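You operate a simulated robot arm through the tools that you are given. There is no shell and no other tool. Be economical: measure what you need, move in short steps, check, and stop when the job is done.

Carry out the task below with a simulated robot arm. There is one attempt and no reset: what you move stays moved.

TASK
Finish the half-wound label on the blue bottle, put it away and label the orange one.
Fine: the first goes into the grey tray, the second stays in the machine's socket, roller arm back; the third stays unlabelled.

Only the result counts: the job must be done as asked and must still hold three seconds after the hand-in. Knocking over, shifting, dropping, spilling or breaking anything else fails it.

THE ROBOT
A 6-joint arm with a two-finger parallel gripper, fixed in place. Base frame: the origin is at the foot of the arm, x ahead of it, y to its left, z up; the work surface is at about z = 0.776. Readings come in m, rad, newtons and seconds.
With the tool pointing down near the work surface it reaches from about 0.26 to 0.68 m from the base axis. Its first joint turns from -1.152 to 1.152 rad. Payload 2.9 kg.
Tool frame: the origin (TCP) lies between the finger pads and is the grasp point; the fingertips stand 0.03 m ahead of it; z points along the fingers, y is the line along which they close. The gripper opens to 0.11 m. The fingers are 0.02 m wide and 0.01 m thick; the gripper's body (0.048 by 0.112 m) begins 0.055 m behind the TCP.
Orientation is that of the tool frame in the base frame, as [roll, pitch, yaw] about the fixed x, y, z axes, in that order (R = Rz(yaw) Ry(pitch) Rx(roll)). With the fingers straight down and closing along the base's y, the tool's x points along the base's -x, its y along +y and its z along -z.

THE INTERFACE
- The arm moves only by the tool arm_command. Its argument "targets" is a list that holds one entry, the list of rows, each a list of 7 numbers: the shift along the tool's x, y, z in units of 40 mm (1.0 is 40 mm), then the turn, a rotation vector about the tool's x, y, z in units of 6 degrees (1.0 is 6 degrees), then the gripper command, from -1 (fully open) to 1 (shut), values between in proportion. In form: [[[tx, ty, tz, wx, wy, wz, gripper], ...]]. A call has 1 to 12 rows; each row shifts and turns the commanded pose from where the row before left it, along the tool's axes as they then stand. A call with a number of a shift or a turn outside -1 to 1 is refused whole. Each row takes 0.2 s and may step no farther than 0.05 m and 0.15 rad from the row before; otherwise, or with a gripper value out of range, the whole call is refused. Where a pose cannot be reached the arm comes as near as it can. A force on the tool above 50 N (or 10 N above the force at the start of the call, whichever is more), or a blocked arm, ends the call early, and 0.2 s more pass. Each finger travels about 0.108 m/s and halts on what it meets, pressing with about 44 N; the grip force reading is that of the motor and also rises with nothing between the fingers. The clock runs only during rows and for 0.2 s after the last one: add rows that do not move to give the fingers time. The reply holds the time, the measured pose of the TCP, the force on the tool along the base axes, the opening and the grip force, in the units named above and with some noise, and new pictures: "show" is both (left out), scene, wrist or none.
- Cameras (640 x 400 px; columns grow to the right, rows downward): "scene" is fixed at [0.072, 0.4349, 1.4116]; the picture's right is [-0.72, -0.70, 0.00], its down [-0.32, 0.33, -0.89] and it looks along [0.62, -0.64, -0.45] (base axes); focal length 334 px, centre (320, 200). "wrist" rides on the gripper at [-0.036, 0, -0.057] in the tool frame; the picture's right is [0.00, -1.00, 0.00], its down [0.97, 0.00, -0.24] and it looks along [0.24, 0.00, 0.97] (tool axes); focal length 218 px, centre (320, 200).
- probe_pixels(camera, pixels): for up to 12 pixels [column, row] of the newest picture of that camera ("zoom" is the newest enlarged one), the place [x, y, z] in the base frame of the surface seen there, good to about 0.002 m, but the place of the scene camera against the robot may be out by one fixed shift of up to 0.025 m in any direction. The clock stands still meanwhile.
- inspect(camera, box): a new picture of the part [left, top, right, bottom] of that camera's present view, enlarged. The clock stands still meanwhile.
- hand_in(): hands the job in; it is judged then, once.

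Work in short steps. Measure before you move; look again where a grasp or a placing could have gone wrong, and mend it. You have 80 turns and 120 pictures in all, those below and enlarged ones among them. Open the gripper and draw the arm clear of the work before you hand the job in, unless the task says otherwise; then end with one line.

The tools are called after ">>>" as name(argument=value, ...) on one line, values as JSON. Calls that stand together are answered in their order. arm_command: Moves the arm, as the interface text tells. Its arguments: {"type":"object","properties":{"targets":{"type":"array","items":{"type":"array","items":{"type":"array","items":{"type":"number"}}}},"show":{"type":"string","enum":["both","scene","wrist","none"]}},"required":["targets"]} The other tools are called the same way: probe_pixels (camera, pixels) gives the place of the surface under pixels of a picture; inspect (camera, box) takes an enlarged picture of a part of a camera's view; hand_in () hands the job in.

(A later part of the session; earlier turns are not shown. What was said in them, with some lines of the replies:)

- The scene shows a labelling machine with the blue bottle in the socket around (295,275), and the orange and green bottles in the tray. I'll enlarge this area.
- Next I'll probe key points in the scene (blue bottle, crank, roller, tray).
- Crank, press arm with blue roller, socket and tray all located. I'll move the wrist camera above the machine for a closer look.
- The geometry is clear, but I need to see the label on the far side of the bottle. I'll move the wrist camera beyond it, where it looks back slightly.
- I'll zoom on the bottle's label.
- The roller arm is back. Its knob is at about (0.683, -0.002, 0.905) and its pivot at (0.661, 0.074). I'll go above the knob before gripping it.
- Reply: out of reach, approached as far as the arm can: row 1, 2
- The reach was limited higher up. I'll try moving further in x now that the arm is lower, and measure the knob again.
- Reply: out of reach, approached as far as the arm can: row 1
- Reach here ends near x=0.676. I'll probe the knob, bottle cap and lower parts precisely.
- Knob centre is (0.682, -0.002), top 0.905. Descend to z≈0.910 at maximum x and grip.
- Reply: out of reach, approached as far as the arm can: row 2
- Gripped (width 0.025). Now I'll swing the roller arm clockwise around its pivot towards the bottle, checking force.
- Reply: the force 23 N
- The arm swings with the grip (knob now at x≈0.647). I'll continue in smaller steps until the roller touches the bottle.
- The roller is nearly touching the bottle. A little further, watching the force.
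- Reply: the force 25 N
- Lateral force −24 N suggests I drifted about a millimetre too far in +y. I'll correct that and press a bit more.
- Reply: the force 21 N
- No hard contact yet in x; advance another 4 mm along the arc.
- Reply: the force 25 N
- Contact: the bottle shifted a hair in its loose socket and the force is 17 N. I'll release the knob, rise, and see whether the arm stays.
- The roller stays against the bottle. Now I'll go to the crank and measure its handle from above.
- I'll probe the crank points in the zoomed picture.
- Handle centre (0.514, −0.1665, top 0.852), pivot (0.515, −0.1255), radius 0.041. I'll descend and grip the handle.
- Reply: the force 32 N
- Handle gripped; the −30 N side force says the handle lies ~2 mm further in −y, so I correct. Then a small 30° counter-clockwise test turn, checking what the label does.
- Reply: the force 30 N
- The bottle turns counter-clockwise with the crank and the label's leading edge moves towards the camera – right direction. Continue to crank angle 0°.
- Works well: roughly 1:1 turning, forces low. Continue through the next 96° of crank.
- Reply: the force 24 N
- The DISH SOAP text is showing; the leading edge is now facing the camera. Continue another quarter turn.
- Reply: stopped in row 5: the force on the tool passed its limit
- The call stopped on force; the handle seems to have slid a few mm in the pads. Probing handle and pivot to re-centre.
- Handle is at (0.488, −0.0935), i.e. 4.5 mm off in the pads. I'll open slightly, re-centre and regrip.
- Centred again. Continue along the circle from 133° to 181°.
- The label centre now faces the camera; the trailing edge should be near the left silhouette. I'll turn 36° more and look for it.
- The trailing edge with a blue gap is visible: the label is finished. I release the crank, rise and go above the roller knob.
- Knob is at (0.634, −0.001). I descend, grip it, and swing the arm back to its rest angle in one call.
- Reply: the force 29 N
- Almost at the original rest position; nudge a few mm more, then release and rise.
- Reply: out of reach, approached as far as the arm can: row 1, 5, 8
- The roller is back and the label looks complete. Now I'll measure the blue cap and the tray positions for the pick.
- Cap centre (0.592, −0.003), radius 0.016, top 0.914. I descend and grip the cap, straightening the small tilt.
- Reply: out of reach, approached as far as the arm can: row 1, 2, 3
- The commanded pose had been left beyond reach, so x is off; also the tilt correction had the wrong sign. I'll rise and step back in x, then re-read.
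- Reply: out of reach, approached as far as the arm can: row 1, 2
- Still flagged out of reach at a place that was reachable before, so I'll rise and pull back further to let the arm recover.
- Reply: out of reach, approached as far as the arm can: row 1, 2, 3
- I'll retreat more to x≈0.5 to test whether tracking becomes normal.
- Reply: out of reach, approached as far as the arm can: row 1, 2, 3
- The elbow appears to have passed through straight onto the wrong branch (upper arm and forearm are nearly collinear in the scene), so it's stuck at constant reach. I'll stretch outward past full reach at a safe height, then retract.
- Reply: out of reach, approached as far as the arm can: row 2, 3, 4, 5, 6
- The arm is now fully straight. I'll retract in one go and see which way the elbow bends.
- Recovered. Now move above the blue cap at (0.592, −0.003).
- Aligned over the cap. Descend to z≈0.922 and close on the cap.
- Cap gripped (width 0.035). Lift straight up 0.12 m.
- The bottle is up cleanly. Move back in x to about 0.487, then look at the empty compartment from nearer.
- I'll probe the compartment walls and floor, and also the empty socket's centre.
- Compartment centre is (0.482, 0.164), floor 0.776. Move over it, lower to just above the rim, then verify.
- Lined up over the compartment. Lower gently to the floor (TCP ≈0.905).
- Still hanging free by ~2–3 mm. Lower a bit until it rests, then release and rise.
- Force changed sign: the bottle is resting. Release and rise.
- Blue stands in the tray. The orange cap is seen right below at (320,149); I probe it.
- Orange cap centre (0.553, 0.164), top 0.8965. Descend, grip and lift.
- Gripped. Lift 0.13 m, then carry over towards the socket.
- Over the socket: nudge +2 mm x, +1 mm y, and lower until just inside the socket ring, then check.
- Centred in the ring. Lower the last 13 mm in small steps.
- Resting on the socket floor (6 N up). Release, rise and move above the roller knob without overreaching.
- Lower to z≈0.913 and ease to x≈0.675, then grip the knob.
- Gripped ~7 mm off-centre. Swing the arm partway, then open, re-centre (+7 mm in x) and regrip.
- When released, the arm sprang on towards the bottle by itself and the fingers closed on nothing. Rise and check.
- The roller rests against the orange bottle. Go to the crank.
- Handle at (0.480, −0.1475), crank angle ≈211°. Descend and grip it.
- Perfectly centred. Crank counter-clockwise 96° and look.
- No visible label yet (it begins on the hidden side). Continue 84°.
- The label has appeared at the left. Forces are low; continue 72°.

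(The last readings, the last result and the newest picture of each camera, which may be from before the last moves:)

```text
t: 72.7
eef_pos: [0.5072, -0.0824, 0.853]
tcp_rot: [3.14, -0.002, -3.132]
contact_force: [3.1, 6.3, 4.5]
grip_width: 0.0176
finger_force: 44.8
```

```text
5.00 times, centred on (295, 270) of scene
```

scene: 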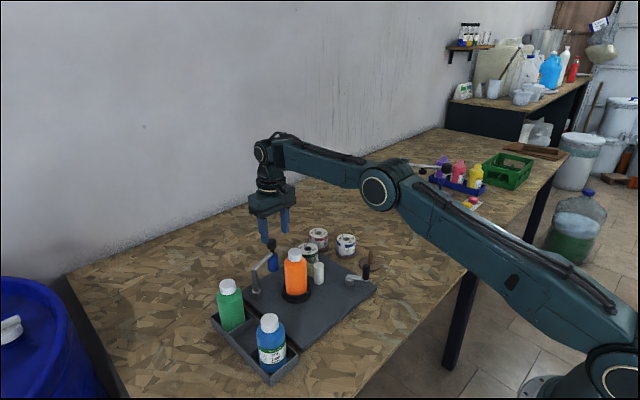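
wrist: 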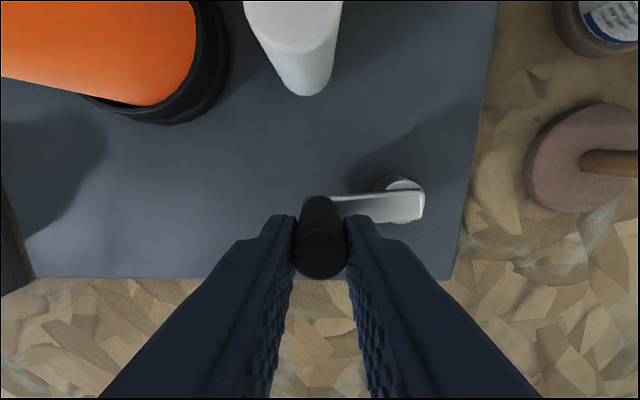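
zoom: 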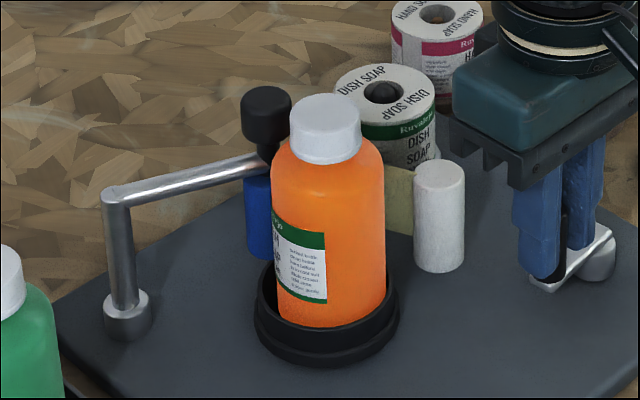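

Good. The handle lags ~3 mm in the pads, so I re-centre and continue 72°.

>>> arm_command(targets=[[[0, 0, 0, 0, 0, 0, 0.5], [-0.08, 0, 0, 0, 0, 0, 0.5], [0, 0, 0, 0, 0, 0, 1], [0, 0, 0, 0, 0, 0, 1], [0.209, -0.072, 0, 0, 0, 0, 1], [0.189, -0.114, 0, 0, 0, 0, 1], [0.162, -0.151, 0, 0, 0, 0, 1], [0.127, -0.181, 0, 0, 0, 0, 1], [0.086, -0.204, 0, 0, 0, 0, 1], [0.042, -0.217, 0, 0, 0, 0, 1], [0, 0, 0, 0, 0, 0, 1]]], show="wrist")

>>> inspect(camera="scene", box=[260, 230, 330, 310])

```text
t: 75.1
eef_pos: [0.4773, -0.1249, 0.8516]
tcp_rot: [-3.137, -0.001, -3.14]
contact_force: [-4.3, -7.5, -21.6]
grip_width: 0.0171
finger_force: 45.6
```

wrist: 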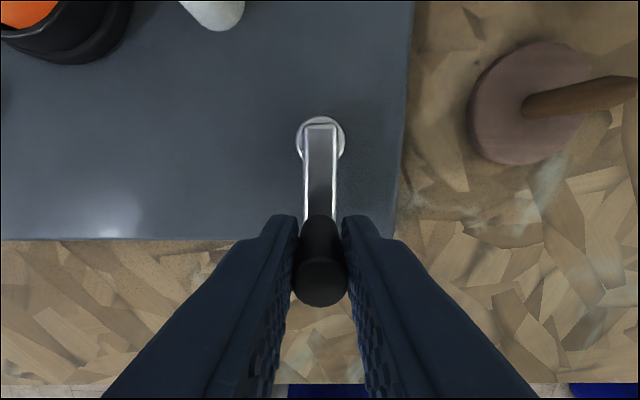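

```text
5.00 times, centred on (295, 270) of scene
```

zoom: 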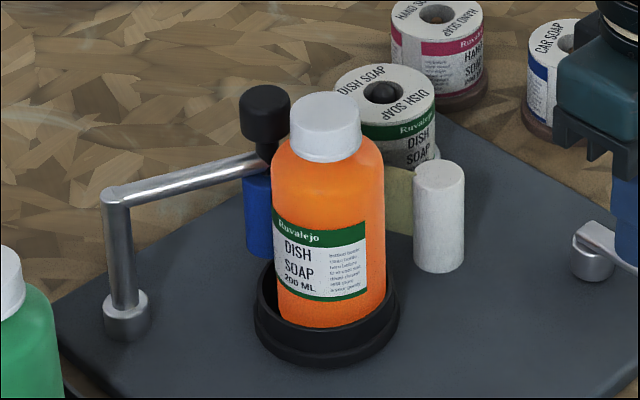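

Crank is at 180°. Continue 72° more until the trailing edge shows.

>>> arm_command(targets=[[[-0.004, -0.221, 0, 0, 0, 0, 1], [-0.05, -0.215, 0, 0, 0, 0, 1], [-0.093, -0.2, 0, 0, 0, 0, 1], [-0.133, -0.177, 0, 0, 0, 0, 1], [-0.167, -0.145, 0, 0, 0, 0, 1], [-0.193, -0.107, 0, 0, 0, 0, 1], [0, 0, 0, 0, 0, 0, 1]]], show="wrist")

>>> inspect(camera="scene", box=[260, 230, 330, 310])

```text
t: 76.7
eef_pos: [0.5043, -0.1645, 0.8541]
tcp_rot: [-3.14, 0.002, -3.134]
contact_force: [4.5, 7.6, 7.6]
grip_width: 0.017
finger_force: 44.9
```

wrist: 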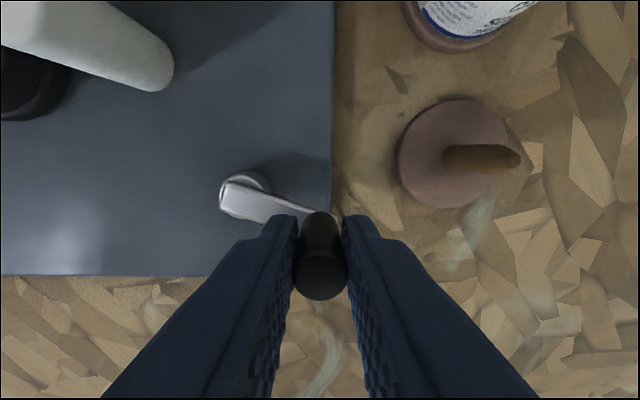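

```text
5.00 times, centred on (295, 270) of scene
```

zoom: 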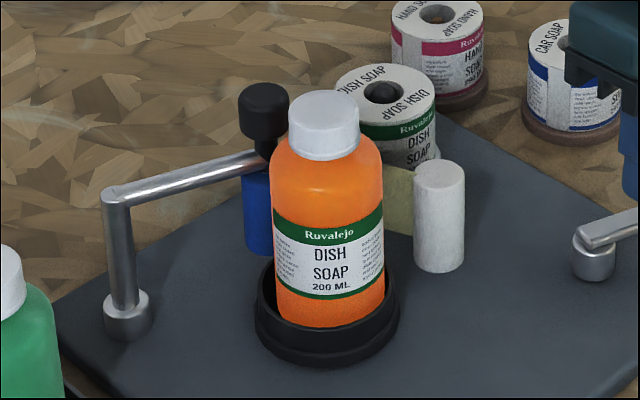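

Label nearly complete; same stage as the blue one 36° before its end showed. Turn 48° more.

>>> arm_command(targets=[[[-0.211, -0.065, 0, 0, 0, 0, 1], [-0.22, -0.019, 0, 0, 0, 0, 1], [-0.219, 0.027, 0, 0, 0, 0, 1], [-0.209, 0.072, 0, 0, 0, 0, 1], [0, 0, 0, 0, 0, 0, 1]]], show="none")

>>> inspect(camera="scene", box=[260, 230, 330, 310])

```text
t: 77.9
eef_pos: [0.5367, -0.1647, 0.8519]
tcp_rot: [-3.139, -0.003, -3.136]
contact_force: [-11.0, -0.8, 1.4]
grip_width: 0.017
finger_force: 44.9
```

```text
5.00 times, centred on (295, 270) of scene
```

zoom: 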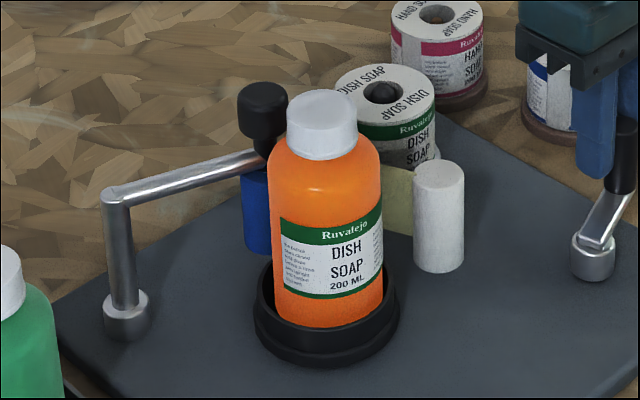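

The trailing edge is past the roller; label complete. Release the crank, rise, and return above the roller knob.

>>> arm_command(targets=[[[0, 0, 0, 0, 0, 0, 0.3], [0, 0, 0, 0, 0, 0, 0.1], [0, 0, -0.8, 0, 0, 0, 0.1], [0, 0, -0.9, 0, 0, 0, 0.1], [0, 0, -0.9, 0, 0, 0, 0.1], [0, 0, -0.5, 0, 0, 0, 0.1], [-0.4, 0.8, 0, 0, 0, 0, 0.1], [-0.4, 0.8, 0, 0, 0, 0, 0.1], [-0.4, 0.8, 0, 0, 0, 0, 0.1], [-0.4, 0.8, 0, 0, 0, 0, 0.1], [-0.5, 0.85, 0, 0, 0, 0, 0.1], [0, 0, 0, 0, 0, 0, 0.1]]], show="wrist")

>>> inspect(camera="wrist", box=[240, 120, 400, 300])

```text
t: 80.5
eef_pos: [0.6204, -0.0015, 0.9767]
tcp_rot: [-3.141, -0.001, -3.135]
contact_force: [0.6, -0.2, 0.7]
grip_width: 0.0499
finger_force: 0.1
```

wrist: 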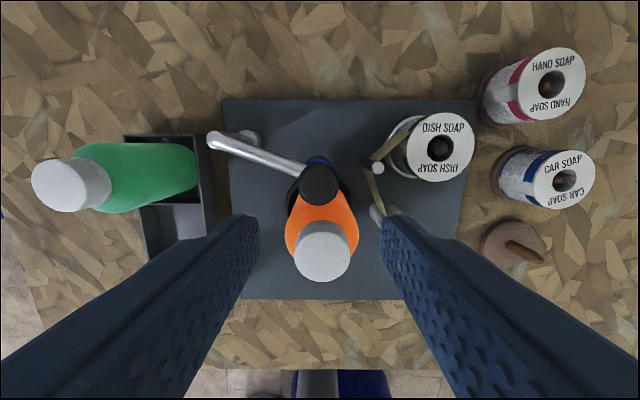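

```text
2.22 times, centred on (320, 210) of wrist
```

zoom: 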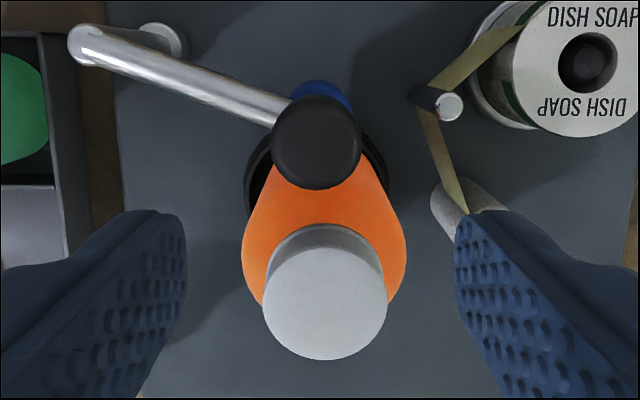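

Same geometry as before: knob at (0.634, −0.001). Grip it slightly inward, swing back to rest, within reach.

>>> arm_command(targets=[[[-0.26, 0.02, 0.5, 0, 0, 0, 0.1], [0, 0, 0.6, 0, 0, 0, 0.1], [0, 0, 0.45, 0, 0, 0, 0.1], [0, 0, 0, 0, 0, 0, 0.1], [0, 0, 0, 0, 0, 0, 1], [0, 0, 0, 0, 0, 0, 1], [-0.265, -0.078, 0, 0, 0, 0, 1], [-0.272, -0.038, 0, 0, 0, 0, 1], [-0.275, 0, 0, 0, 0, 0, 1], [-0.27, 0.038, 0, 0, 0, 0, 1], [-0.08, 0.02, 0, 0, 0, 0, 1], [0, 0, 0, 0, 0, 0, 1]]], show="wrist")

>>> inspect(camera="scene", box=[200, 220, 360, 390])

```text
t: 83.1
eef_pos: [0.6763, -0.004, 0.9154]
tcp_rot: [-3.14, -0.001, -3.138]
contact_force: [-2.0, -6.3, 2.1]
grip_width: 0.0253
finger_force: 44.8
```

wrist: 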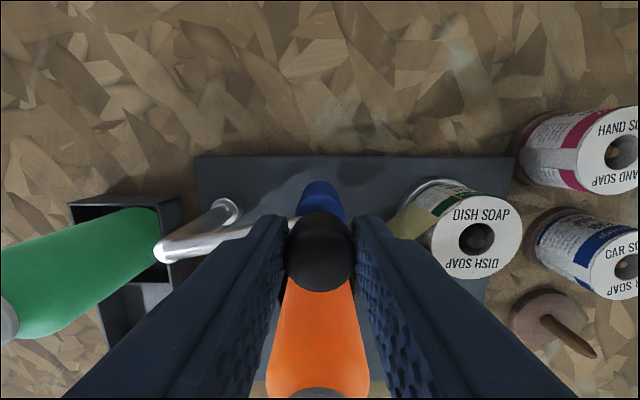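

```text
2.35 times, centred on (280, 305) of scene
```

zoom: 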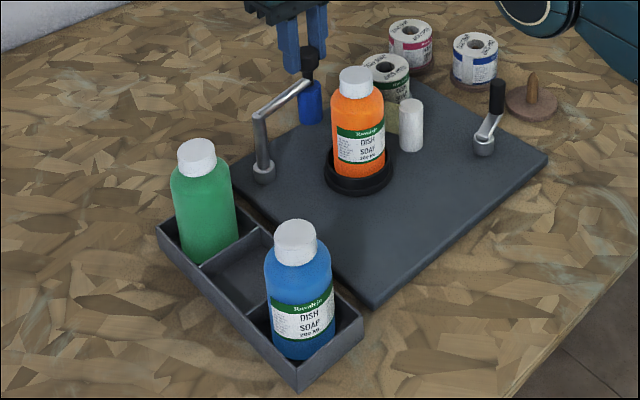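

The arm is essentially at its start position. A tiny extra push, then open, back out and rise.

>>> arm_command(targets=[[[-0.06, 0.01, 0, 0, 0, 0, 1], [0, 0, 0, 0, 0, 0, 1], [0, 0, 0, 0, 0, 0, 0.1], [0, 0, 0, 0, 0, 0, 0], [0.2, 0, -0.4, 0, 0, 0, 0], [0.3, 0, -0.8, 0, 0, 0, 0], [0.7, 0, -0.8, 0, 0, 0, 0], [0.8, -0.3, -0.5, 0, 0, 0, 0], [0.8, -0.5, 0, 0, 0, 0, 0], [0, 0, 0, 0, 0, 0, 0]]])

>>> inspect(camera="scene", box=[200, 220, 360, 390])

```text
t: 85.3
eef_pos: [0.5997, -0.0345, 1.0282]
tcp_rot: [-3.141, -0.006, -3.136]
contact_force: [0.5, 0.8, -0.2]
grip_width: 0.055
finger_force: 0.0
out of reach, approached as far as the arm can: row 8, 9
```

scene: 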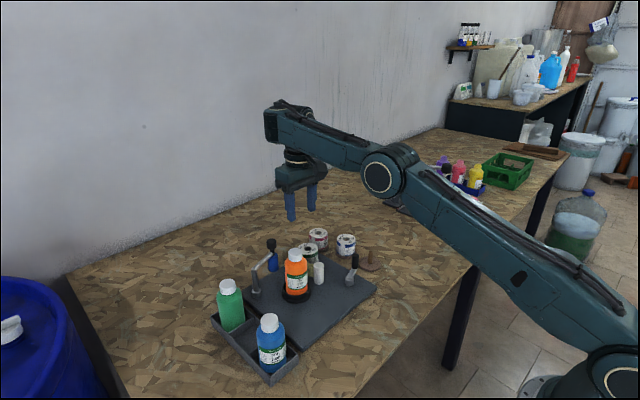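
wrist: 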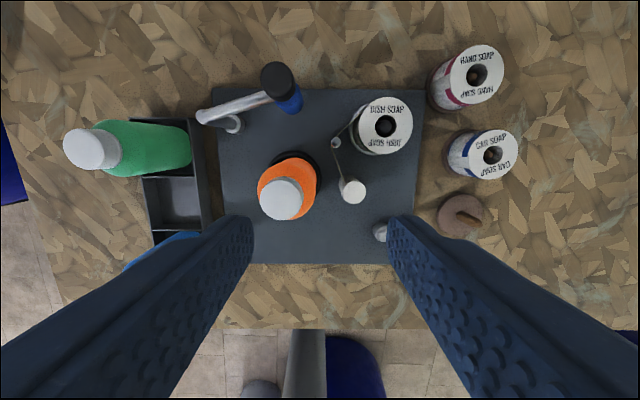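

```text
2.35 times, centred on (280, 305) of scene
```

zoom: 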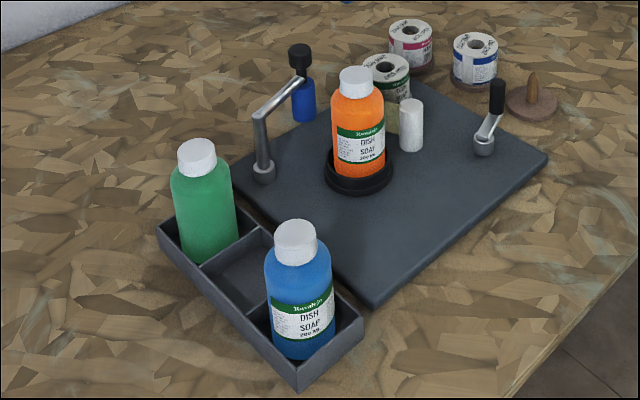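

The roller arm is back, orange is labelled in the socket, blue is labelled in the tray and green is unlabelled. The open gripper is clear above everything, so I hand in.

>>> hand_in()

```text
The job is handed in.
```

The blue bottle's label is finished and the bottle is in the grey tray; the orange one is labelled and in the socket with the roller arm back; the green one stays unlabelled. The job is handed in.
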